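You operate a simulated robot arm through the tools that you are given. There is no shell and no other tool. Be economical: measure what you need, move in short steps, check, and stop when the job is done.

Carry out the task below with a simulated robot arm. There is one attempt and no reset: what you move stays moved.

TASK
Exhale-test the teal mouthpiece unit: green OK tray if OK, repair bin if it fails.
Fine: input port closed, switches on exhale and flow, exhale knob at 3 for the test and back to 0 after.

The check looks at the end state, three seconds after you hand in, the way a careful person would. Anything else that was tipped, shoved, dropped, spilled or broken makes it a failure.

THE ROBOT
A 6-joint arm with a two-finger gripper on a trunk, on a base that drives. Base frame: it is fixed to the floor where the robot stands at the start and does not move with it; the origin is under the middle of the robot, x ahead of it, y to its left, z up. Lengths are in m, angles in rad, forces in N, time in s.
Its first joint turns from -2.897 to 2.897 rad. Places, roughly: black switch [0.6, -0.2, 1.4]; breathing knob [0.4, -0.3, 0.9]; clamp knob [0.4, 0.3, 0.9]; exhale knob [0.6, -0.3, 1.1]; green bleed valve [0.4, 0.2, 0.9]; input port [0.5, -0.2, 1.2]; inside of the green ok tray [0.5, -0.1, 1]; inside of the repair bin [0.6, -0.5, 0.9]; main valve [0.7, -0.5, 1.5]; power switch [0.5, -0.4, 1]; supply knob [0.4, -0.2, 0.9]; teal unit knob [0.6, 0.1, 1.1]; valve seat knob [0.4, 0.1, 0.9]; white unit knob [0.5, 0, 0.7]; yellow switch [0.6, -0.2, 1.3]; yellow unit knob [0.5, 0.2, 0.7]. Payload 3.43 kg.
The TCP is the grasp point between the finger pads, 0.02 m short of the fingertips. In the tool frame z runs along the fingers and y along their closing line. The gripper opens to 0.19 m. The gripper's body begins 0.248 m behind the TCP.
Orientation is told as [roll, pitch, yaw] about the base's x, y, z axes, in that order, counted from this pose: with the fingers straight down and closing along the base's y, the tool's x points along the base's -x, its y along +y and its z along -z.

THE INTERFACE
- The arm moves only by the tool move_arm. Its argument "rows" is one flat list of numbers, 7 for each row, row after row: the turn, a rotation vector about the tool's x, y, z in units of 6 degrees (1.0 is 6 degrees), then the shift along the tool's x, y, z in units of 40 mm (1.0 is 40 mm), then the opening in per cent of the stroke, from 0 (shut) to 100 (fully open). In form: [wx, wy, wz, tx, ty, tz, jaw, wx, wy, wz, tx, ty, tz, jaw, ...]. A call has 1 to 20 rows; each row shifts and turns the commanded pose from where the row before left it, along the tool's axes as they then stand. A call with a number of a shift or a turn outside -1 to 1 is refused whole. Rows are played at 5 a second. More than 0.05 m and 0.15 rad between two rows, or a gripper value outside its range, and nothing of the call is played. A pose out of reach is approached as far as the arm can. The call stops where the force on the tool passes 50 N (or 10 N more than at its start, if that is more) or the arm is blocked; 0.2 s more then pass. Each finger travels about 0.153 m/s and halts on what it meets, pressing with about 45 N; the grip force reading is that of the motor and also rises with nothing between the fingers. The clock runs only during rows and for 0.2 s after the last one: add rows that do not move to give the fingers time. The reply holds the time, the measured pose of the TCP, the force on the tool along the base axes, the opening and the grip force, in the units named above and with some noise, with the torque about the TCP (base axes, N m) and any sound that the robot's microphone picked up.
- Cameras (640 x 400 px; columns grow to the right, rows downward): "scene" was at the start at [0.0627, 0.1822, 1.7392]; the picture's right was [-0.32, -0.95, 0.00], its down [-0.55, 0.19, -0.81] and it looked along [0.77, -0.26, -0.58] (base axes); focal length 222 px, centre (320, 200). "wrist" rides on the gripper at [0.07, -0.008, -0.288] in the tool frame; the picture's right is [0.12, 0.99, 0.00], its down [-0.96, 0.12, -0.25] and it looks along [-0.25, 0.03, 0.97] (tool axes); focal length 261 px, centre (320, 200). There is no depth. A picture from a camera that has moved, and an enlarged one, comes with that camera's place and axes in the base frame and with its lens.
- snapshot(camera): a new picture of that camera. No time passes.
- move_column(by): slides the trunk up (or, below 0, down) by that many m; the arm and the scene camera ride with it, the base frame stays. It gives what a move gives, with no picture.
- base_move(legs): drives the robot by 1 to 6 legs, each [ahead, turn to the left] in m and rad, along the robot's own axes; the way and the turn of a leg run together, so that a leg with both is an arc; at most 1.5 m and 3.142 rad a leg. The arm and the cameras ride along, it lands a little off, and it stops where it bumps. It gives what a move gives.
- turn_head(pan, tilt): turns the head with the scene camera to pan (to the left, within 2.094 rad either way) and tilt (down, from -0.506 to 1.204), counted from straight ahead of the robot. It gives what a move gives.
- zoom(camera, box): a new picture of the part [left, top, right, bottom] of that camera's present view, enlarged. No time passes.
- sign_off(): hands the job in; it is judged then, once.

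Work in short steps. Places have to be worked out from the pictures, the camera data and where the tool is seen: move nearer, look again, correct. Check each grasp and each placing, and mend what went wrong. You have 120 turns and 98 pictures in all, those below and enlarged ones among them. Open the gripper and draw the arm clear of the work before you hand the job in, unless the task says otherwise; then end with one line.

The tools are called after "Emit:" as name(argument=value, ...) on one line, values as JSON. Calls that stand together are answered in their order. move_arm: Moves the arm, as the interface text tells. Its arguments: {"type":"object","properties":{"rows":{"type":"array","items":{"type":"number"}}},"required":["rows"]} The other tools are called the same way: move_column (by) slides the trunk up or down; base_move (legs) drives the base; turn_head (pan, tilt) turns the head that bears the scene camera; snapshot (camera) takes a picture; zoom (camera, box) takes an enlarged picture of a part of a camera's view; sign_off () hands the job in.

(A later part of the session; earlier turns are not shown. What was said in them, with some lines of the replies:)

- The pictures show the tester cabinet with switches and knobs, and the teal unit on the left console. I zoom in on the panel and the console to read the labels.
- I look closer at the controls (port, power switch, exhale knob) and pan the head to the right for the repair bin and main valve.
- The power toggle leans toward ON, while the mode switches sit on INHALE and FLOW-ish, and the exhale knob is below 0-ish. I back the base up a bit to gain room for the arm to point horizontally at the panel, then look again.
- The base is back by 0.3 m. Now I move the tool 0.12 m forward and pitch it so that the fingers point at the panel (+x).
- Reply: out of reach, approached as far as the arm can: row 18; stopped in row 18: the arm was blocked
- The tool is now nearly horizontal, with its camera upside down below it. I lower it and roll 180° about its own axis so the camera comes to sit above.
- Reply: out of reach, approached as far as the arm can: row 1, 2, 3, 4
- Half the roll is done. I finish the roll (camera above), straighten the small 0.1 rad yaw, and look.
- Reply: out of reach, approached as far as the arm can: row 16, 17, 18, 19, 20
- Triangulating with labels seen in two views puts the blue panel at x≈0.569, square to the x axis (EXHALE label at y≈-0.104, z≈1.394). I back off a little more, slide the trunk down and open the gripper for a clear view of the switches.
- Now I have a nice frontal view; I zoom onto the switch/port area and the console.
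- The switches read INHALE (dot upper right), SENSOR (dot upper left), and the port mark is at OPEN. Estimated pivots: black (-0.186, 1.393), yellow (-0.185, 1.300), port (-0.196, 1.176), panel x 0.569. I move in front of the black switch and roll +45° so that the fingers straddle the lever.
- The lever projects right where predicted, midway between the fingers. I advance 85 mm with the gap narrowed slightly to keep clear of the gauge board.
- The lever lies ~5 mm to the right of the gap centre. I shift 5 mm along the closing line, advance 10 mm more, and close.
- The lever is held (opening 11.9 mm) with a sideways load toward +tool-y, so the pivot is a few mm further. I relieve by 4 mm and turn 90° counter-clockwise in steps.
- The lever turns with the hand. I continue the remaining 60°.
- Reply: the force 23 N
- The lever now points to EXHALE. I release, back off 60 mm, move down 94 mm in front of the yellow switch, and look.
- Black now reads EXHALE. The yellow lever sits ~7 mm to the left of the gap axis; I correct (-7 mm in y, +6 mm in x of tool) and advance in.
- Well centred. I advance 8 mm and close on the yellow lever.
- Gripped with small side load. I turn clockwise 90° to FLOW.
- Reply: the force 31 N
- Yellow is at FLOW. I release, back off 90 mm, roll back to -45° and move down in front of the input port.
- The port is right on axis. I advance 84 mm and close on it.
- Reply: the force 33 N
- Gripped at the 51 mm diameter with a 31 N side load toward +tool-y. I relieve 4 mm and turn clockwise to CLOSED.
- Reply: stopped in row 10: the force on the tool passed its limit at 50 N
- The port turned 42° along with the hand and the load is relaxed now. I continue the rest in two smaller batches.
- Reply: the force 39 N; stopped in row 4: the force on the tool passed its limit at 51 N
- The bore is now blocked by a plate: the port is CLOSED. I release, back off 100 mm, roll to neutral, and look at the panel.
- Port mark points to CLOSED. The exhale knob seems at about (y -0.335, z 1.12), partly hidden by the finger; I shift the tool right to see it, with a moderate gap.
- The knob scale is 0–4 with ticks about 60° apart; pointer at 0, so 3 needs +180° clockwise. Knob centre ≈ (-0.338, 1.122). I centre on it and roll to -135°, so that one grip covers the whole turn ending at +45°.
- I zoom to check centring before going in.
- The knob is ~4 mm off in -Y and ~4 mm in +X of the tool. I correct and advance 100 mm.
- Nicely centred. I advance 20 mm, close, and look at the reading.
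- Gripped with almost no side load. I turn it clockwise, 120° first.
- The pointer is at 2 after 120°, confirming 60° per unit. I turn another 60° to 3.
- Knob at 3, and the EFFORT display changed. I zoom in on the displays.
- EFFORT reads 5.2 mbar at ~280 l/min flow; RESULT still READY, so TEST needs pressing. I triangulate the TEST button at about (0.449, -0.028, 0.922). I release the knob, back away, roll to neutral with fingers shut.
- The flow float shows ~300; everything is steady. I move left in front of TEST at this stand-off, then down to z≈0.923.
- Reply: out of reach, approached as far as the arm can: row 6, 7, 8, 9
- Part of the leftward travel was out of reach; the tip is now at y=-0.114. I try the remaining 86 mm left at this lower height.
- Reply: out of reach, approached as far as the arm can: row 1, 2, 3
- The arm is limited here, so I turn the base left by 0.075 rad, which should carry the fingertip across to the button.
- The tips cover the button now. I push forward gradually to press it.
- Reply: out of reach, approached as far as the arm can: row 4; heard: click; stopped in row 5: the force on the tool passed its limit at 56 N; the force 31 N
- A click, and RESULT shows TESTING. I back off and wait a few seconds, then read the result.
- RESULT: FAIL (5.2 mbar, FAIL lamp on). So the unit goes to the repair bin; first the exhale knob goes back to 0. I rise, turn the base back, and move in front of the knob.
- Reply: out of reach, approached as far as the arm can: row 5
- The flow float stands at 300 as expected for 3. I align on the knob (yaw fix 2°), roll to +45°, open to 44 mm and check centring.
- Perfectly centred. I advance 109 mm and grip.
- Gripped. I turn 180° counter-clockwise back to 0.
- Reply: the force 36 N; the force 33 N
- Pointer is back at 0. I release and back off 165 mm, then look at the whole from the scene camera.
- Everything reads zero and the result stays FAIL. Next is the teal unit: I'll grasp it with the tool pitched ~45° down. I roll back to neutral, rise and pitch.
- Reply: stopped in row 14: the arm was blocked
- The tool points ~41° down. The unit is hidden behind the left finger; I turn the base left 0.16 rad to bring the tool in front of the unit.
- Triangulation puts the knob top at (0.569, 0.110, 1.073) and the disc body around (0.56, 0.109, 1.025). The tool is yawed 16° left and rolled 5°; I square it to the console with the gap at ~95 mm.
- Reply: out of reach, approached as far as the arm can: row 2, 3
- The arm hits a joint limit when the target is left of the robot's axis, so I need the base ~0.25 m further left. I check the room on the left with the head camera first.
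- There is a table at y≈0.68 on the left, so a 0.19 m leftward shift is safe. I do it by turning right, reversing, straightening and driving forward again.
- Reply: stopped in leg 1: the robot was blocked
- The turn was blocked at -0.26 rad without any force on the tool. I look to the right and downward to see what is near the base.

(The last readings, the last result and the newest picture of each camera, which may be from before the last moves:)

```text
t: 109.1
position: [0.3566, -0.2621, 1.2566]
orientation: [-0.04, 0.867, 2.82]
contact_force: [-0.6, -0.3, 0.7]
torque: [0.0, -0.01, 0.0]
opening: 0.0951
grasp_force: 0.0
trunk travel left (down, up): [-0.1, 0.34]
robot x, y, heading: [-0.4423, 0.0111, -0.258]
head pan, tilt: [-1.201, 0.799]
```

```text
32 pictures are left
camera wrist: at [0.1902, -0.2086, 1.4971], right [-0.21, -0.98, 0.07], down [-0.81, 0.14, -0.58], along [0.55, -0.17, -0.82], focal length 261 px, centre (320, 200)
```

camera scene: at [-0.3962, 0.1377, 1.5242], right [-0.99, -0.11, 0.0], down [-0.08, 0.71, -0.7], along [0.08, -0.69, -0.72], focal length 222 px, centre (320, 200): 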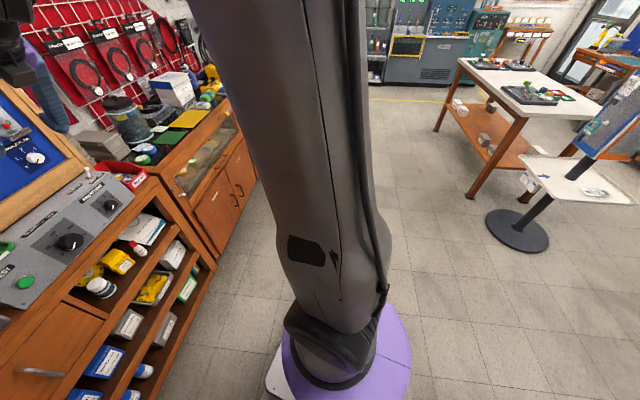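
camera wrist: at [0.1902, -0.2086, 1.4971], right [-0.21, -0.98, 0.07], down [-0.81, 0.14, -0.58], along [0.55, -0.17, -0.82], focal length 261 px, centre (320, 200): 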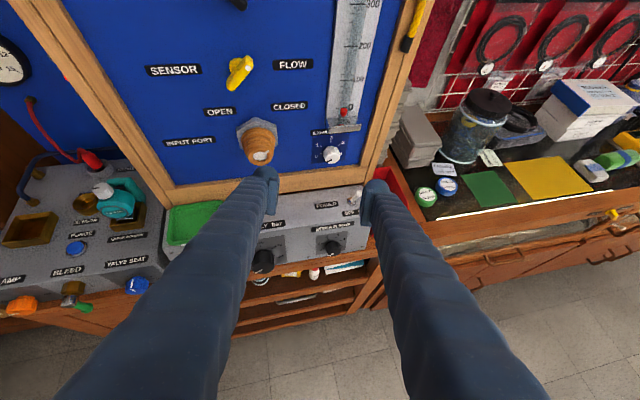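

Nothing obvious touches. At the present heading (-0.26), simply reversing 0.6 m already shifts the robot left by ~0.15 m, so I reverse and straighten.

Emit:
base_move(legs=[[-0.65, 0], [0, 0.258]])

```text
t: 115.1
position: [-0.2267, 0.1298, 1.2569]
orientation: [-0.038, 0.866, 3.107]
contact_force: [-0.4, 0.1, 0.3]
torque: [0.04, 0.01, 0.02]
opening: 0.0949
grasp_force: 0.1
trunk travel left (down, up): [-0.1, 0.34]
robot x, y, heading: [-1.0645, 0.1524, 0.027]
head pan, tilt: [-1.201, 0.799]
```

That worked. Now I drive forward 0.6 m with a small heading correction, and face the head to the console.

Emit:
base_move(legs=[[0.6, -0.025]])

Emit:
turn_head(pan=-0.2, tilt=0.7)

Emit:
snapshot(camera="wrist")

```text
t: 119.6
position: [0.3713, 0.1018, 1.2566]
orientation: [-0.039, 0.865, 3.069]
contact_force: [0.5, 0.1, 0.0]
torque: [-0.02, 0.04, -0.02]
opening: 0.0946
grasp_force: 0.0
trunk travel left (down, up): [-0.1, 0.34]
robot x, y, heading: [-0.4698, 0.1563, -0.01]
head pan, tilt: [-1.201, 0.799]
```

```text
t: 120.8
position: [0.3703, 0.1025, 1.2571]
orientation: [-0.038, 0.866, 3.069]
contact_force: [0.2, 0.3, 0.7]
torque: [0.01, -0.02, 0.0]
opening: 0.0951
grasp_force: 0.1
trunk travel left (down, up): [-0.1, 0.34]
robot x, y, heading: [-0.4702, 0.1562, -0.012]
head pan, tilt: [-0.201, 0.7]
```

```text
31 pictures are left
camera wrist: at [0.1975, 0.1134, 1.4978], right [0.03, -1.0, 0.07], down [-0.82, -0.07, -0.58], along [0.58, -0.03, -0.82], focal length 261 px, centre (320, 200)
```

wrist: 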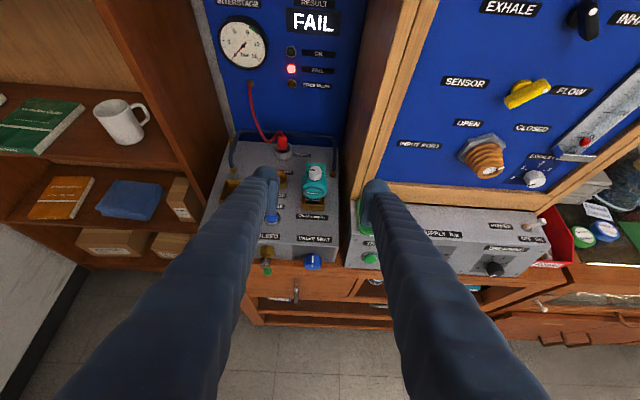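

The tool is now square to the console in front of the unit. I move to a stand-off about 0.13 m short of the grasp point (0.565, 0.110, 1.035) and look.

Emit:
move_arm(rows=[0, 0, 0, -0.6, -0.25, 0.5, 50, 0, 0, 0, -0.55, -0.2, 0.5, 50, 0, 0, 0, 0, 0, 1, 50, 0, 0, 0, 0, 0, 1, 50, 0, 0, 0, 0, 0, 1, 50])

Emit:
zoom(camera="wrist", box=[220, 90, 420, 215])

Emit:
zoom(camera="scene", box=[220, 90, 420, 215])

```text
t: 122.0
position: [0.4555, 0.1258, 1.1102]
orientation: [0.105, 0.831, -3.002]
contact_force: [0.2, 0.1, 0.4]
torque: [0.02, 0.1, 0.01]
opening: 0.0948
grasp_force: 0.1
trunk travel left (down, up): [-0.1, 0.34]
robot x, y, heading: [-0.465, 0.1605, -0.016]
head pan, tilt: [-0.201, 0.7]
```

```text
3.20 times, centred on (320, 152) of wrist
camera zoom: at [0.2887, 0.1432, 1.3544], right [0.14, -0.98, 0.16], down [-0.82, -0.2, -0.54], along [0.56, -0.06, -0.83], focal length 834 px, centre (320, 352)
```

zoom: 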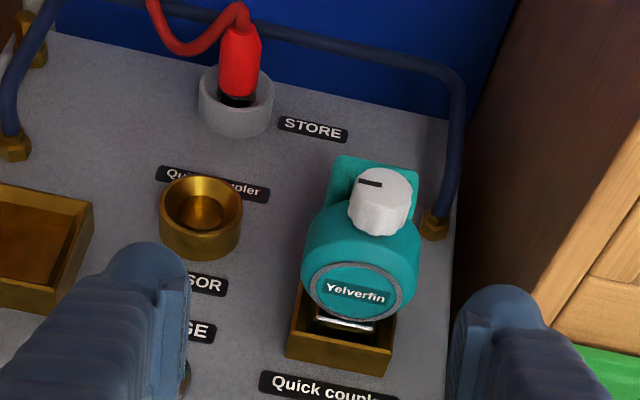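

```text
3.20 times, centred on (320, 152) of scene
camera zoom: at [-0.4011, 0.3494, 1.5323], right [-0.21, -0.98, 0.0], down [-0.63, 0.14, -0.76], along [0.75, -0.16, -0.65], focal length 709 px, centre (320, 352)
```

zoom: 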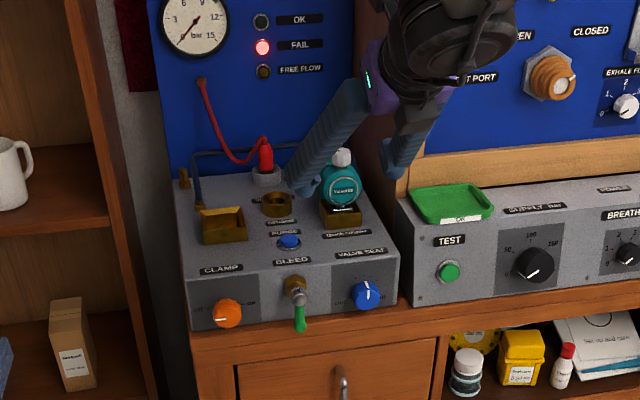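

Disc body is 60 mm wide, centred at y≈0.109. I level the roll, correct sideways, narrow the gap to ~80 mm and go in most of the way.

Emit:
move_arm(rows=[0, 0, 0.65, 0.4, 0.42, 0, 42, 0, 0, 0, 0, 0, 0, 42, 0, 0, 0, 0, 0, 0.8, 42, 0, 0, 0, 0, 0, 0.8, 42, 0, 0, 0, 0, 0, 0, 42])

Emit:
zoom(camera="wrist", box=[220, 110, 420, 235])

```text
t: 123.2
position: [0.5193, 0.1093, 1.0852]
orientation: [-0.119, 0.86, 2.965]
contact_force: [0.8, -0.1, -0.1]
torque: [0.01, 0.02, 0.02]
opening: 0.0796
grasp_force: 0.1
out of reach, approached as far as the arm can: row 1
trunk travel left (down, up): [-0.1, 0.34]
robot x, y, heading: [-0.4681, 0.1553, -0.017]
head pan, tilt: [-0.201, 0.7]
```

```text
3.20 times, centred on (320, 172) of wrist
camera zoom: at [0.3459, 0.1163, 1.325], right [-0.01, -1.0, 0.01], down [-0.82, 0.0, -0.58], along [0.58, -0.02, -0.82], focal length 834 px, centre (320, 288)
```

zoom: 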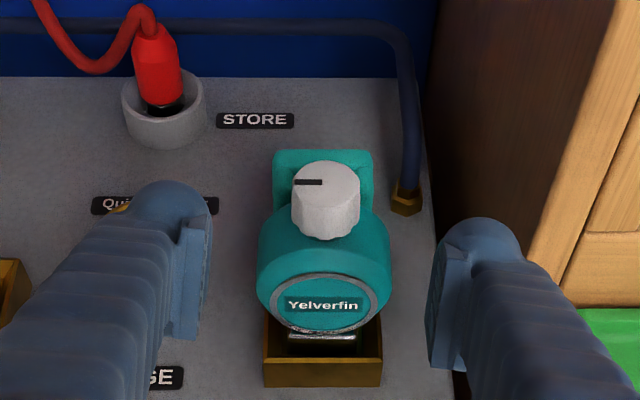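

Well centred. I move the last 70 mm and close gently on the body.

Emit:
move_arm(rows=[0, 0, 0, -0.2, 0, 0.6, 42, 0, 0, 0, 0, 0, 0.6, 42, 0, 0, 0, 0, 0, 0.55, 42, 0, 0, 0, 0, 0, 0, 36, 0, 0, 0, 0, 0, 0, 28, 0, 0, 0, 0, 0, 0, 24, 0, 0, 0, 0, 0, 0, 24])

Emit:
zoom(camera="wrist", box=[220, 110, 420, 235])

```text
t: 124.8
position: [0.5683, 0.1076, 1.0338]
orientation: [-0.12, 0.861, 2.963]
contact_force: [3.3, -0.7, 6.5]
torque: [0.15, -0.21, 0.04]
opening: 0.0593
grasp_force: 45.0
trunk travel left (down, up): [-0.1, 0.34]
robot x, y, heading: [-0.47, 0.156, -0.012]
head pan, tilt: [-0.201, 0.7]
```

```text
3.20 times, centred on (320, 172) of wrist
camera zoom: at [0.3944, 0.1157, 1.2746], right [-0.01, -1.0, 0.01], down [-0.82, 0.0, -0.58], along [0.58, -0.02, -0.82], focal length 834 px, centre (320, 288)
```

zoom: 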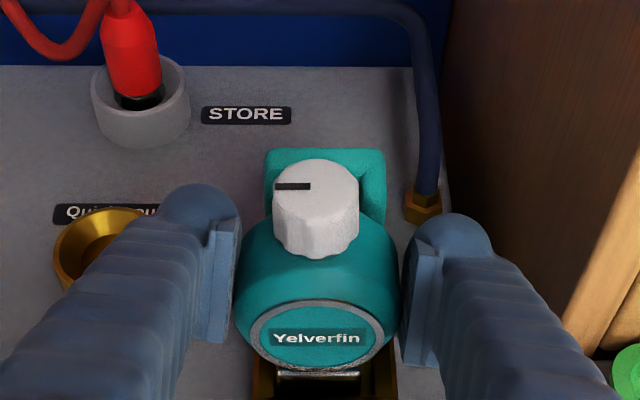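

Held at 59 mm. I lift straight up using the trunk.

Emit:
move_column(by=0.15)

Emit:
snapshot(camera="wrist")

Emit:
snapshot(camera="scene")

```text
t: 126.6
position: [0.5676, 0.1085, 1.1822]
orientation: [-0.117, 0.858, 2.966]
contact_force: [-0.7, -0.2, -1.8]
torque: [0.02, 0.0, -0.02]
opening: 0.0587
grasp_force: 45.2
trunk travel left (down, up): [-0.25, 0.19]
robot x, y, heading: [-0.465, 0.1546, -0.011]
head pan, tilt: [-0.201, 0.7]
```

```text
26 pictures are left
camera wrist: at [0.3951, 0.1156, 1.423], right [-0.01, -1.0, 0.01], down [-0.82, 0.0, -0.58], along [0.58, -0.02, -0.82], focal length 261 px, centre (320, 200)
```

wrist: 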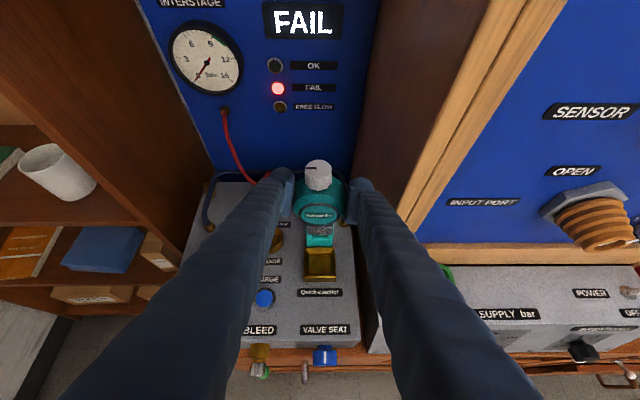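

```text
25 pictures are left
camera scene: at [-0.4006, 0.3493, 1.6822], right [-0.21, -0.98, 0.0], down [-0.63, 0.14, -0.76], along [0.75, -0.16, -0.65], focal length 222 px, centre (320, 200)
```

scene: 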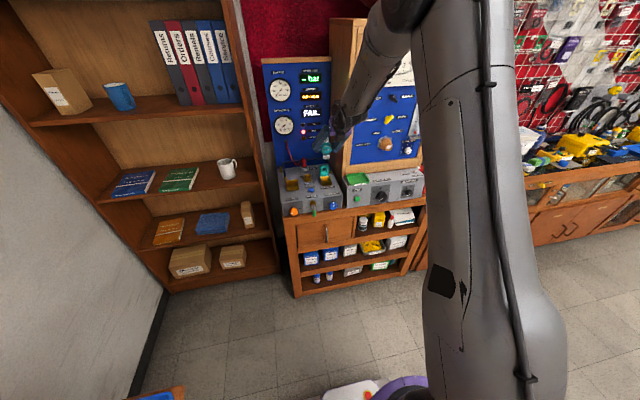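

The unit is out of the coupler and firmly held. I back straight off, raise the trunk a bit more, then reposition the base to the right in safe legs toward the repair bin (label at ≈(0.485, -0.524, 0.88)).

Emit:
base_move(legs=[[-0.45, 0]])

Emit:
move_column(by=0.12)

Emit:
base_move(legs=[[0, -0.84]])

```text
t: 130.1
position: [0.1148, 0.1122, 1.1828]
orientation: [-0.119, 0.861, 2.963]
contact_force: [0.2, 0.3, -2.7]
torque: [-0.01, 0.0, -0.05]
opening: 0.0584
grasp_force: 44.5
trunk travel left (down, up): [-0.25, 0.19]
robot x, y, heading: [-0.921, 0.1605, -0.009]
head pan, tilt: [-0.201, 0.7]
```

```text
t: 131.6
position: [0.1156, 0.1132, 1.303]
orientation: [-0.116, 0.859, 2.965]
contact_force: [0.6, 0.3, -2.8]
torque: [-0.02, 0.03, -0.02]
opening: 0.0585
grasp_force: 45.2
trunk travel left (down, up): [-0.37, 0.07]
robot x, y, heading: [-0.9183, 0.1609, -0.01]
head pan, tilt: [-0.201, 0.7]
```

```text
t: 133.3
position: [0.083, -0.1004, 1.3044]
orientation: [-0.116, 0.859, 2.749]
contact_force: [-0.5, -0.1, -2.7]
torque: [-0.04, 0.01, -0.06]
opening: 0.0586
grasp_force: 45.5
trunk travel left (down, up): [-0.37, 0.07]
robot x, y, heading: [-0.9155, 0.1747, -0.228]
head pan, tilt: [-0.201, 0.7]
stopped in leg 1: the robot was blocked; the commanded pose is now the measured one
```

Turning right blocked again at -0.23 rad. I look around the base to find out what it touches.

Emit:
turn_head(pan=2.0, tilt=1.1)

Emit:
snapshot(camera="scene")

Emit:
turn_head(pan=-1.8, tilt=0.9)

Emit:
snapshot(camera="scene")

```text
t: 135.4
position: [0.0813, -0.1017, 1.3038]
orientation: [-0.118, 0.86, 2.748]
contact_force: [0.3, 0.5, -2.4]
torque: [0.02, 0.0, -0.04]
opening: 0.058
grasp_force: 45.3
trunk travel left (down, up): [-0.37, 0.07]
robot x, y, heading: [-0.9113, 0.1752, -0.229]
head pan, tilt: [2.0, 1.1]
```

```text
24 pictures are left
camera scene: at [-0.9004, 0.4485, 1.7725], right [0.98, 0.2, 0.0], down [0.18, -0.87, -0.45], along [-0.09, 0.45, -0.89], focal length 222 px, centre (320, 200)
```

scene: 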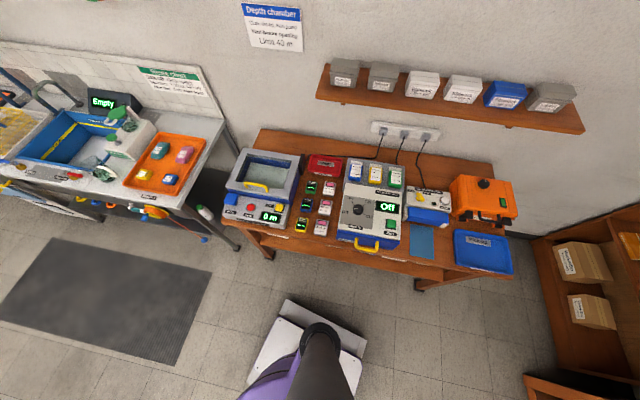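

```text
t: 138.5
position: [0.0818, -0.101, 1.3045]
orientation: [-0.121, 0.859, 2.748]
contact_force: [0.8, -0.7, -1.7]
torque: [0.02, 0.01, 0.02]
opening: 0.0582
grasp_force: 45.2
trunk travel left (down, up): [-0.37, 0.07]
robot x, y, heading: [-0.9157, 0.1765, -0.229]
head pan, tilt: [-1.799, 0.901]
```

```text
23 pictures are left
camera scene: at [-0.9211, 0.3188, 1.7863], right [-0.9, 0.44, 0.0], down [0.34, 0.7, -0.62], along [-0.27, -0.56, -0.78], focal length 222 px, centre (320, 200)
```

scene: 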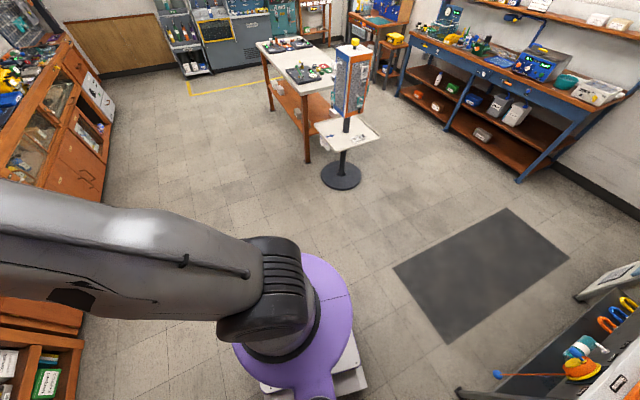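

There is nothing near the base; maybe it was just a stall detection. I try a smaller right turn again.

Emit:
base_move(legs=[[0, -0.2]])

```text
t: 140.1
position: [0.0091, -0.2861, 1.3047]
orientation: [-0.12, 0.858, 2.551]
contact_force: [-0.3, -0.4, -2.4]
torque: [0.02, 0.01, 0.03]
opening: 0.0581
grasp_force: 45.2
trunk travel left (down, up): [-0.37, 0.07]
robot x, y, heading: [-0.9138, 0.1902, -0.419]
head pan, tilt: [-1.799, 0.901]
stopped in leg 1: the robot was blocked; the commanded pose is now the measured one
```

It did advance but stalls; small turns work. I turn a bit more, drive forward to the stand-off, and turn back in small steps.

Emit:
base_move(legs=[[0, -0.18]])

Emit:
base_move(legs=[[0.45, 0]])

Emit:
turn_head(pan=-0.1, tilt=0.6)

Emit:
snapshot(camera="wrist")

```text
t: 141.9
position: [-0.0941, -0.4421, 1.306]
orientation: [-0.121, 0.859, 2.372]
contact_force: [-1.0, -0.1, -1.3]
torque: [0.03, -0.01, 0.04]
opening: 0.0579
grasp_force: 45.1
trunk travel left (down, up): [-0.37, 0.07]
robot x, y, heading: [-0.9046, 0.2028, -0.602]
head pan, tilt: [-1.799, 0.901]
stopped in leg 1: the robot was blocked; the commanded pose is now the measured one
```

```text
t: 145.5
position: [0.2653, -0.7224, 1.3054]
orientation: [-0.121, 0.859, 2.351]
contact_force: [-0.7, -0.1, -2.1]
torque: [0.01, -0.01, -0.04]
opening: 0.0575
grasp_force: 44.7
trunk travel left (down, up): [-0.37, 0.07]
robot x, y, heading: [-0.5358, -0.0611, -0.622]
head pan, tilt: [-1.799, 0.901]
```

```text
t: 147.2
position: [0.2654, -0.7219, 1.3056]
orientation: [-0.121, 0.859, 2.35]
contact_force: [-0.5, -1.0, -2.4]
torque: [0.04, -0.01, -0.05]
opening: 0.0574
grasp_force: 44.9
trunk travel left (down, up): [-0.37, 0.07]
robot x, y, heading: [-0.5338, -0.0578, -0.623]
head pan, tilt: [-0.099, 0.6]
```

```text
22 pictures are left
camera wrist: at [0.126, -0.6172, 1.546], right [-0.58, -0.81, 0.01], down [-0.67, 0.47, -0.58], along [0.46, -0.34, -0.82], focal length 261 px, centre (320, 200)
```

wrist: 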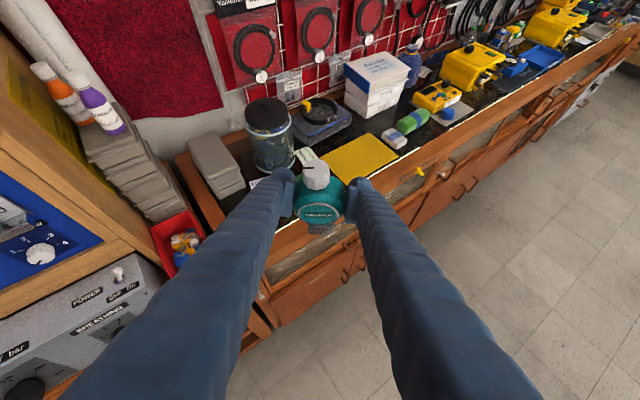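

The bin is visible at left; its interior spans about x 0.49–0.62, y -0.56 to -0.46. I turn left 0.267 so that a short forward leg then brings the unit over it.

Emit:
base_move(legs=[[0, 0.267]])

Emit:
snapshot(camera="wrist")

```text
t: 148.8
position: [0.4058, -0.5078, 1.3067]
orientation: [-0.117, 0.858, 2.606]
contact_force: [0.9, 0.0, -2.8]
torque: [0.03, 0.0, 0.0]
opening: 0.0577
grasp_force: 45.7
trunk travel left (down, up): [-0.37, 0.07]
robot x, y, heading: [-0.537, -0.0757, -0.365]
head pan, tilt: [-0.099, 0.6]
stopped in leg 1: the robot was blocked; the commanded pose is now the measured one
```

```text
21 pictures are left
camera wrist: at [0.2453, -0.4399, 1.5466], right [-0.36, -0.93, 0.01], down [-0.76, 0.29, -0.58], along [0.53, -0.22, -0.82], focal length 261 px, centre (320, 200)
```

wrist: 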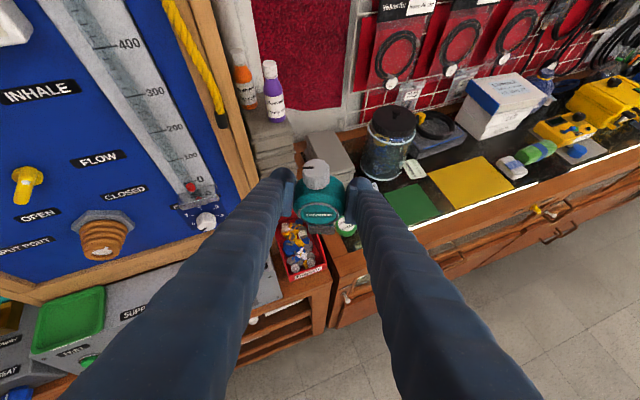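

Bin centre is ~(0.55, -0.51). A further 0.05 rad left and 0.135 m forward should place the unit above it.

Emit:
base_move(legs=[[0, 0.05]])

Emit:
base_move(legs=[[0.13, 0]])

Emit:
snapshot(camera="wrist")

Emit:
snapshot(camera="scene")

```text
t: 149.7
position: [0.4249, -0.4589, 1.3062]
orientation: [-0.118, 0.858, 2.653]
contact_force: [-0.7, -0.6, -2.2]
torque: [0.03, 0.03, 0.01]
opening: 0.0576
grasp_force: 44.8
trunk travel left (down, up): [-0.37, 0.07]
robot x, y, heading: [-0.5395, -0.0828, -0.313]
head pan, tilt: [-0.099, 0.6]
```

```text
t: 151.1
position: [0.519, -0.4928, 1.3028]
orientation: [-0.109, 0.85, 2.658]
contact_force: [-6.9, -0.2, 0.6]
torque: [0.13, -0.17, 0.36]
opening: 0.0576
grasp_force: 44.8
trunk travel left (down, up): [-0.37, 0.07]
robot x, y, heading: [-0.435, -0.1154, -0.32]
head pan, tilt: [-0.099, 0.6]
stopped in leg 1: the force on the tool passed its limit at 102 N (the readings are from after the stop); the commanded pose is now the measured one
```

```text
20 pictures are left
camera wrist: at [0.3597, -0.4326, 1.5453], right [-0.32, -0.95, 0.02], down [-0.78, 0.25, -0.57], along [0.53, -0.2, -0.82], focal length 261 px, centre (320, 200)
```

wrist: 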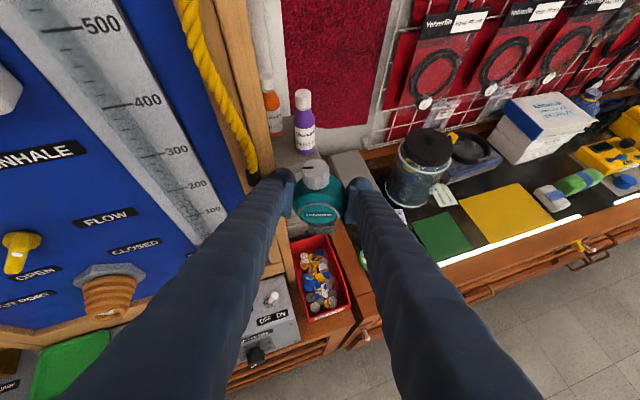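

```text
19 pictures are left
camera scene: at [-0.3122, 0.0568, 1.8111], right [-0.4, -0.92, 0.0], down [-0.52, 0.23, -0.82], along [0.76, -0.33, -0.57], focal length 222 px, centre (320, 200)
```

scene: 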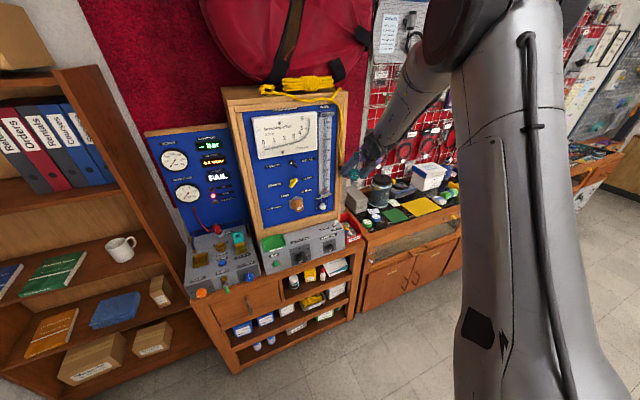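

A finger brushed the cabinet's right frame; the unit is still held and nothing seems displaced. I back off, aim slightly more right (target TCP ≈ (0.53, -0.52)), and go forward again with clearance.

Emit:
base_move(legs=[[-0.06, 0]])

Emit:
base_move(legs=[[0, -0.03]])

Emit:
zoom(camera="wrist", box=[160, 100, 480, 300])

```text
t: 152.2
position: [0.4624, -0.4723, 1.3048]
orientation: [-0.111, 0.848, 2.657]
contact_force: [-0.7, 0.9, -1.0]
torque: [-0.02, 0.0, 0.03]
opening: 0.0577
grasp_force: 45.1
trunk travel left (down, up): [-0.37, 0.07]
robot x, y, heading: [-0.4933, -0.0926, -0.311]
head pan, tilt: [-0.099, 0.6]
```

```text
t: 153.0
position: [0.4523, -0.5022, 1.3021]
orientation: [-0.11, 0.849, 2.627]
contact_force: [-0.2, -0.4, -1.8]
torque: [0.0, 0.03, -0.01]
opening: 0.0576
grasp_force: 44.6
trunk travel left (down, up): [-0.37, 0.07]
robot x, y, heading: [-0.4949, -0.0946, -0.342]
head pan, tilt: [-0.099, 0.6]
```

```text
2.00 times, centred on (320, 200) of wrist
camera zoom: at [0.2933, -0.4375, 1.5451], right [-0.35, -0.94, 0.02], down [-0.78, 0.28, -0.57], along [0.53, -0.21, -0.82], focal length 521 px, centre (320, 200)
```

zoom: 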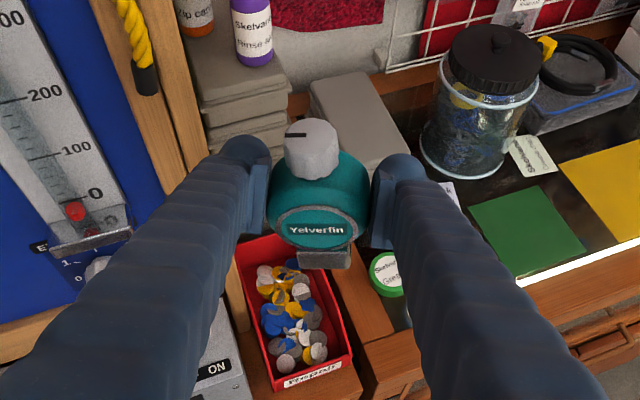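

Clear now. I go forward 0.075 m and lower the trunk by 0.2 m first.

Emit:
base_move(legs=[[0.075, 0]])

Emit:
move_column(by=-0.2)

Emit:
zoom(camera="wrist", box=[160, 100, 480, 300])

Emit:
zoom(camera="scene", box=[280, 100, 440, 260])

```text
t: 154.2
position: [0.5229, -0.5281, 1.3019]
orientation: [-0.11, 0.849, 2.626]
contact_force: [-0.1, -0.5, -3.3]
torque: [0.0, 0.02, 0.02]
opening: 0.0577
grasp_force: 44.7
trunk travel left (down, up): [-0.37, 0.07]
robot x, y, heading: [-0.4256, -0.1171, -0.347]
head pan, tilt: [-0.099, 0.6]
```

```text
t: 156.3
position: [0.5218, -0.528, 1.104]
orientation: [-0.108, 0.85, 2.626]
contact_force: [0.6, 0.0, -2.4]
torque: [0.02, -0.02, 0.02]
opening: 0.0577
grasp_force: 45.7
trunk travel left (down, up): [-0.17, 0.27]
robot x, y, heading: [-0.4226, -0.1217, -0.344]
head pan, tilt: [-0.099, 0.6]
```

```text
2.00 times, centred on (320, 200) of wrist
camera zoom: at [0.3626, -0.4621, 1.3461], right [-0.35, -0.94, 0.02], down [-0.78, 0.28, -0.57], along [0.53, -0.21, -0.82], focal length 521 px, centre (320, 200)
```

zoom: 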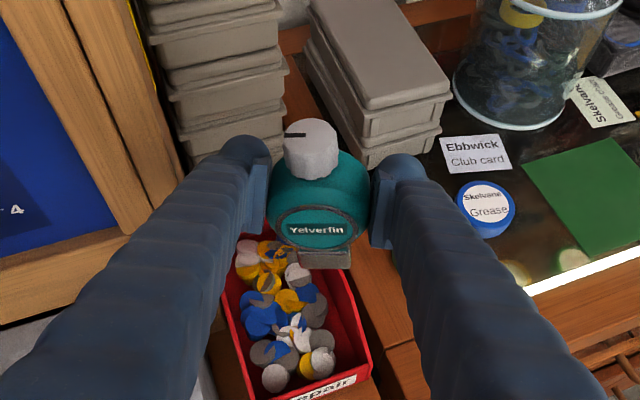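

```text
2.50 times, centred on (360, 180) of scene
camera zoom: at [-0.2936, 0.0489, 1.6111], right [-0.43, -0.9, 0.0], down [-0.51, 0.24, -0.82], along [0.75, -0.35, -0.57], focal length 554 px, centre (220, 250)
```

zoom: 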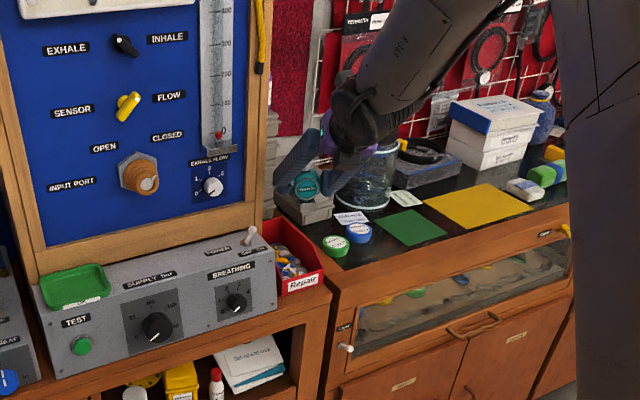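

The bin's walls are at y≈-0.46 and -0.557, so the unit should shift ~18 mm left. I shift with the arm along the closing line, then lower 0.08 m.

Emit:
move_arm(rows=[0, 0, 0, 0, -0.25, 0, 24, 0, 0, 0, 0, -0.22, 0, 24, 0, 0, 0, 0, 0, 0, 24])

Emit:
move_column(by=-0.08)

Emit:
zoom(camera="wrist", box=[160, 100, 480, 300])

Emit:
zoom(camera="scene", box=[300, 80, 420, 200])

```text
t: 157.1
position: [0.5289, -0.5093, 1.1055]
orientation: [-0.107, 0.848, 2.626]
contact_force: [-0.2, -0.3, -1.5]
torque: [-0.02, 0.06, -0.03]
opening: 0.0576
grasp_force: 45.0
trunk travel left (down, up): [-0.17, 0.27]
robot x, y, heading: [-0.4252, -0.1176, -0.347]
head pan, tilt: [-0.099, 0.6]
```

```text
t: 158.3
position: [0.5283, -0.5094, 1.027]
orientation: [-0.11, 0.851, 2.628]
contact_force: [-0.8, 0.0, -2.2]
torque: [-0.02, 0.03, 0.02]
opening: 0.0574
grasp_force: 45.2
trunk travel left (down, up): [-0.09, 0.35]
robot x, y, heading: [-0.4253, -0.1193, -0.345]
head pan, tilt: [-0.099, 0.6]
```

```text
2.00 times, centred on (320, 200) of wrist
camera zoom: at [0.3706, -0.4452, 1.269], right [-0.35, -0.94, 0.02], down [-0.78, 0.28, -0.57], along [0.53, -0.21, -0.82], focal length 521 px, centre (320, 200)
```

zoom: 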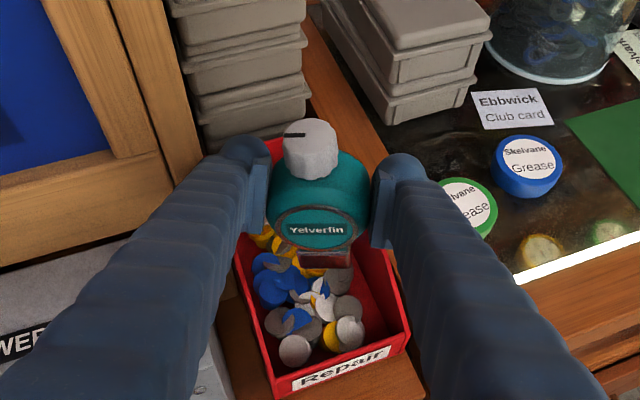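

```text
3.33 times, centred on (360, 140) of scene
camera zoom: at [-0.2938, 0.0489, 1.5311], right [-0.43, -0.9, 0.0], down [-0.51, 0.24, -0.82], along [0.75, -0.35, -0.57], focal length 739 px, centre (187, 400)
```

zoom: 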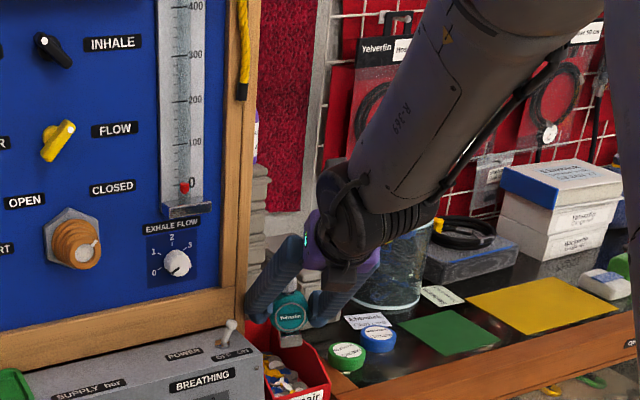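

Aligned over the bin. I lower another 40 mm and check force.

Emit:
move_column(by=-0.035)

Emit:
zoom(camera="wrist", box=[160, 100, 480, 300])

```text
t: 159.1
position: [0.5292, -0.5102, 0.9917]
orientation: [-0.108, 0.85, 2.627]
contact_force: [0.6, -0.5, -2.8]
torque: [0.01, 0.01, 0.01]
opening: 0.0573
grasp_force: 44.6
trunk travel left (down, up): [-0.055, 0.385]
robot x, y, heading: [-0.4262, -0.1156, -0.342]
head pan, tilt: [-0.099, 0.6]
```

```text
2.00 times, centred on (320, 200) of wrist
camera zoom: at [0.3706, -0.4452, 1.2339], right [-0.35, -0.94, 0.02], down [-0.78, 0.28, -0.57], along [0.53, -0.21, -0.82], focal length 521 px, centre (320, 200)
```

zoom: 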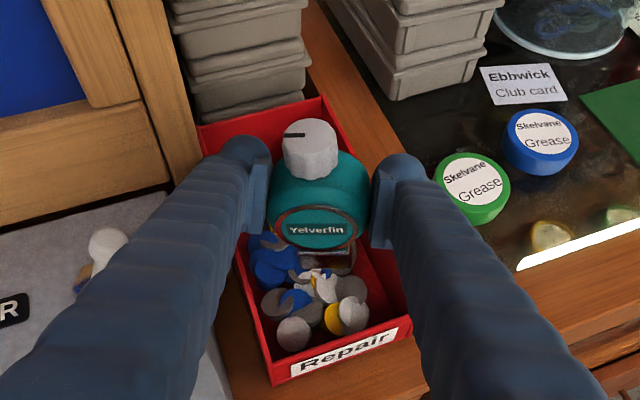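

The unit is inside the bin outline with its mouthpiece just above the contents. I lower 12 mm more and open a little.

Emit:
move_column(by=-0.012)

Emit:
move_arm(rows=[0, 0, 0, 0, 0, 0, 33, 0, 0, 0, 0, 0, 0, 36, 0, 0, 0, 0, 0, 0, 36])

Emit:
zoom(camera="wrist", box=[160, 100, 480, 300])

```text
t: 159.7
position: [0.5293, -0.5102, 0.9799]
orientation: [-0.108, 0.851, 2.626]
contact_force: [-0.6, 0.0, -1.4]
torque: [0.02, 0.01, 0.01]
opening: 0.0574
grasp_force: 45.1
trunk travel left (down, up): [-0.043, 0.397]
robot x, y, heading: [-0.4248, -0.1217, -0.342]
head pan, tilt: [-0.099, 0.6]
```

```text
t: 160.5
position: [0.5282, -0.5108, 0.9799]
orientation: [-0.111, 0.851, 2.626]
contact_force: [-1.4, -6.7, 2.7]
torque: [0.12, -0.05, -0.13]
opening: 0.0649
grasp_force: 0.1
trunk travel left (down, up): [-0.043, 0.397]
robot x, y, heading: [-0.4242, -0.1167, -0.347]
head pan, tilt: [-0.099, 0.6]
```

```text
2.00 times, centred on (320, 200) of wrist
camera zoom: at [0.3703, -0.4459, 1.2221], right [-0.35, -0.94, 0.02], down [-0.77, 0.28, -0.57], along [0.53, -0.21, -0.82], focal length 521 px, centre (320, 200)
```

zoom: 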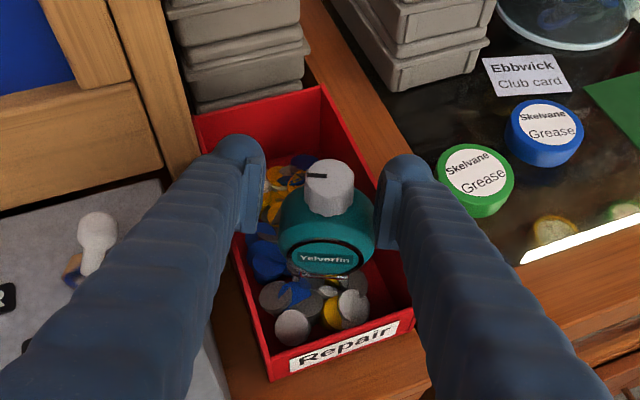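

The unit rests in the bin. A light side force suggests a finger touches the wall on the left; I relax the opening slightly and rise straight up.

Emit:
move_arm(rows=[0, 0, 0, 0, 0, 0, 34, 0, 0, 0, 0, 0, 0, 34])

Emit:
move_column(by=0.06)

Emit:
zoom(camera="wrist", box=[160, 100, 480, 300])

```text
t: 161.1
position: [0.5298, -0.5097, 0.9797]
orientation: [-0.106, 0.847, 2.627]
contact_force: [-1.5, -1.5, 0.5]
torque: [0.04, 0.0, 0.01]
opening: 0.0634
grasp_force: 0.1
trunk travel left (down, up): [-0.043, 0.397]
robot x, y, heading: [-0.4244, -0.1193, -0.344]
head pan, tilt: [-0.099, 0.6]
```

```text
t: 162.1
position: [0.5292, -0.5095, 1.0396]
orientation: [-0.108, 0.85, 2.626]
contact_force: [0.1, -0.5, 0.8]
torque: [0.09, 0.06, 0.1]
opening: 0.0634
grasp_force: 0.0
trunk travel left (down, up): [-0.103, 0.337]
robot x, y, heading: [-0.4247, -0.1206, -0.344]
head pan, tilt: [-0.099, 0.6]
```

```text
2.00 times, centred on (320, 200) of wrist
camera zoom: at [0.3706, -0.4453, 1.2819], right [-0.35, -0.94, 0.02], down [-0.78, 0.28, -0.57], along [0.53, -0.21, -0.82], focal length 521 px, centre (320, 200)
```

zoom: 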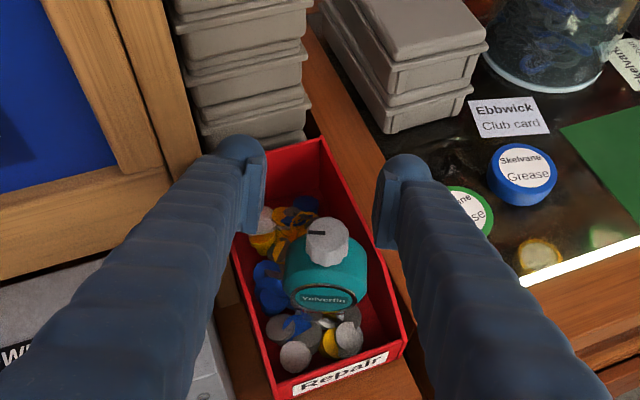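

The unit stays in the bin and the fingers are clear of it. I raise further, drive back, open the gripper, and check the final state.

Emit:
move_column(by=0.15)

Emit:
base_move(legs=[[-0.3, 0]])

Emit:
move_arm(rows=[0, 0, 0, 0, 0, 0, 70, 0, 0, 0, 0, 0, 0, 100, 0, 0, 0, 0, 0, 0, 100])

Emit:
snapshot(camera="scene")

Emit:
snapshot(camera="wrist")

```text
t: 163.8
position: [0.5289, -0.5099, 1.1896]
orientation: [-0.111, 0.851, 2.627]
contact_force: [-0.6, -1.8, 0.8]
torque: [0.03, -0.05, 0.05]
opening: 0.0635
grasp_force: 0.0
trunk travel left (down, up): [-0.253, 0.187]
robot x, y, heading: [-0.4243, -0.1191, -0.347]
head pan, tilt: [-0.099, 0.6]
```

```text
t: 166.5
position: [0.2383, -0.3951, 1.1902]
orientation: [-0.109, 0.851, 2.64]
contact_force: [0.0, 0.1, 0.0]
torque: [-0.02, 0.01, -0.01]
opening: 0.0643
grasp_force: 0.0
trunk travel left (down, up): [-0.253, 0.187]
robot x, y, heading: [-0.7166, -0.0111, -0.328]
head pan, tilt: [-0.099, 0.6]
```

```text
t: 167.3
position: [0.2388, -0.3956, 1.1894]
orientation: [-0.108, 0.851, 2.637]
contact_force: [0.0, -0.9, 0.1]
torque: [0.02, -0.02, 0.01]
opening: 0.1901
grasp_force: 0.1
trunk travel left (down, up): [-0.253, 0.187]
robot x, y, heading: [-0.7189, -0.0133, -0.331]
head pan, tilt: [-0.099, 0.6]
```

```text
10 pictures are left
camera scene: at [-0.5906, 0.1537, 1.694], right [-0.42, -0.91, 0.0], down [-0.51, 0.24, -0.82], along [0.75, -0.34, -0.57], focal length 222 px, centre (320, 200)
```

scene: 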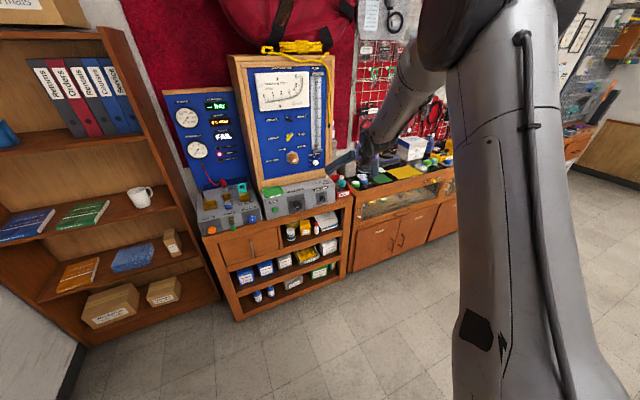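

```text
9 pictures are left
camera wrist: at [0.0801, -0.3322, 1.4323], right [-0.34, -0.94, 0.02], down [-0.78, 0.27, -0.57], along [0.53, -0.2, -0.82], focal length 261 px, centre (320, 200)
```

wrist: 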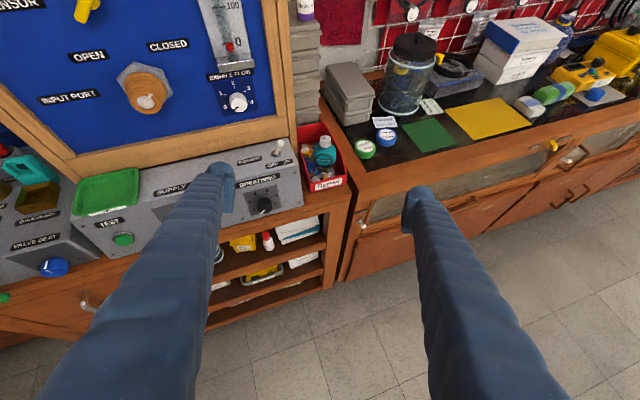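

Something teal is still visible at the quick coupler; I zoom to see what it is.

Emit:
zoom(camera="scene", box=[190, 160, 270, 240])

Emit:
zoom(camera="wrist", box=[0, 100, 160, 290])

Emit:
zoom(camera="wrist", box=[280, 110, 360, 200])

```text
5.00 times, centred on (230, 200) of scene
camera zoom: at [-0.5906, 0.1537, 1.694], right [-0.42, -0.91, 0.0], down [-0.51, 0.24, -0.82], along [0.75, -0.34, -0.57], focal length 1108 px, centre (770, 200)
```

zoom: 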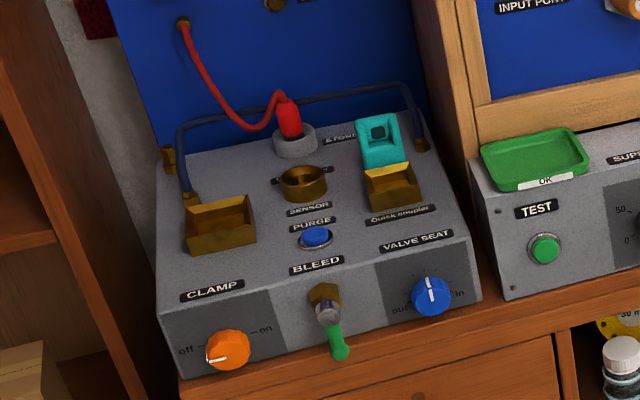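

```text
2.11 times, centred on (80, 195) of wrist
camera zoom: at [0.0801, -0.3322, 1.4323], right [-0.34, -0.94, 0.02], down [-0.78, 0.27, -0.57], along [0.53, -0.2, -0.82], focal length 549 px, centre (825, 210)
```

zoom: 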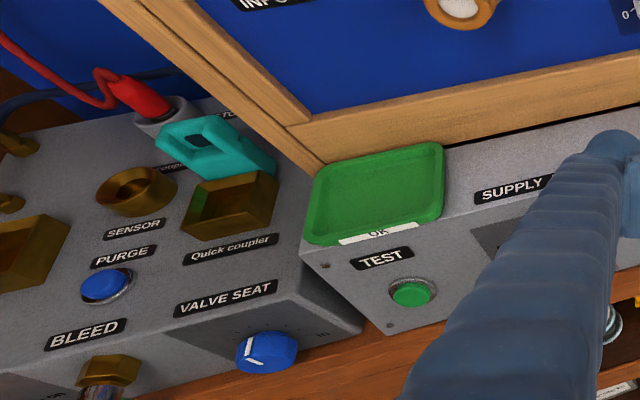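

```text
4.44 times, centred on (320, 155) of wrist
camera zoom: at [0.0801, -0.3322, 1.4323], right [-0.34, -0.94, 0.02], down [-0.78, 0.27, -0.57], along [0.53, -0.2, -0.82], focal length 1158 px, centre (320, 400)
```

zoom: 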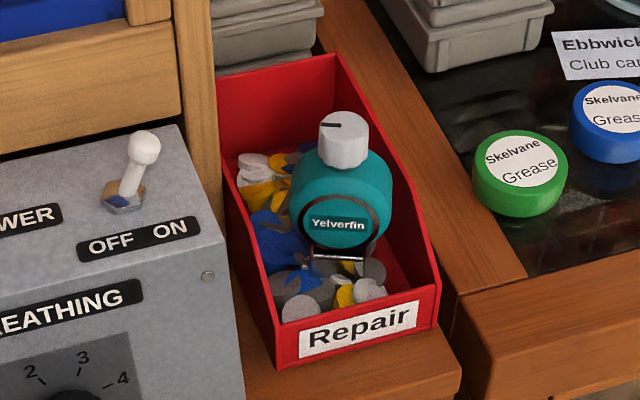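

The unit sits in the repair bin; the teal block remaining behind the coupler hasn't moved from where it was before. I zoom harder to judge if it is a fixture or a loose part.

Emit:
zoom(camera="wrist", box=[20, 140, 84, 180])

Emit:
zoom(camera="scene", box=[224, 176, 256, 208])

```text
10.00 times, centred on (52, 160) of wrist
camera zoom: at [0.0801, -0.3322, 1.4323], right [-0.34, -0.94, 0.02], down [-0.78, 0.27, -0.57], along [0.53, -0.2, -0.82], focal length 2606 px, centre (3000, 600)
```

zoom: 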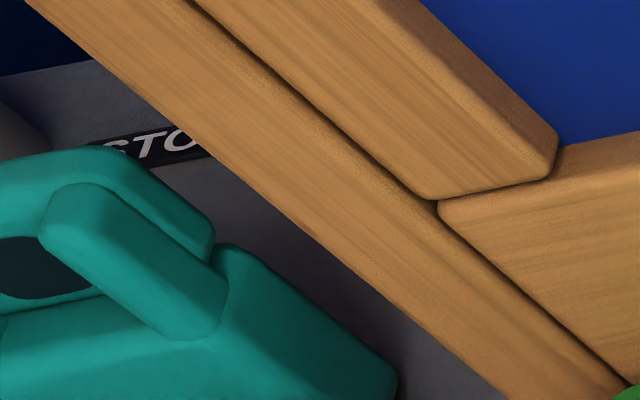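

```text
12.50 times, centred on (240, 192) of scene
camera zoom: at [-0.5906, 0.1537, 1.694], right [-0.42, -0.91, 0.0], down [-0.51, 0.24, -0.82], along [0.75, -0.34, -0.57], focal length 2771 px, centre (1320, 300)
```

zoom: 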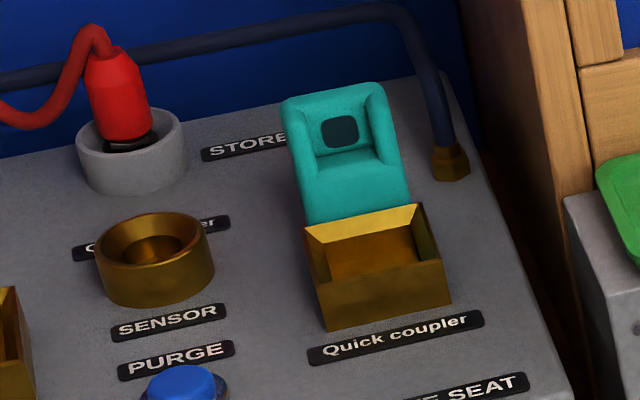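

The leftover piece is an upright, chair-shaped test adapter fixed on the console behind the coupler, unchanged. The unit is in the repair bin, exhale knob at 0, port closed, switches on EXHALE/FLOW, arm clear and open, so I hand in.

Emit:
sign_off()

```text
The job is handed in.
```

The teal unit failed the exhale test (the panel showed FAIL at 5.2 mbar with the knob at 3), so it is now in the repair bin. The exhale knob is back at 0, the input port is closed and the switches are on exhale and flow. During the carry a finger bumped the cabinet frame at about 102 N, with no visible damage or movement.
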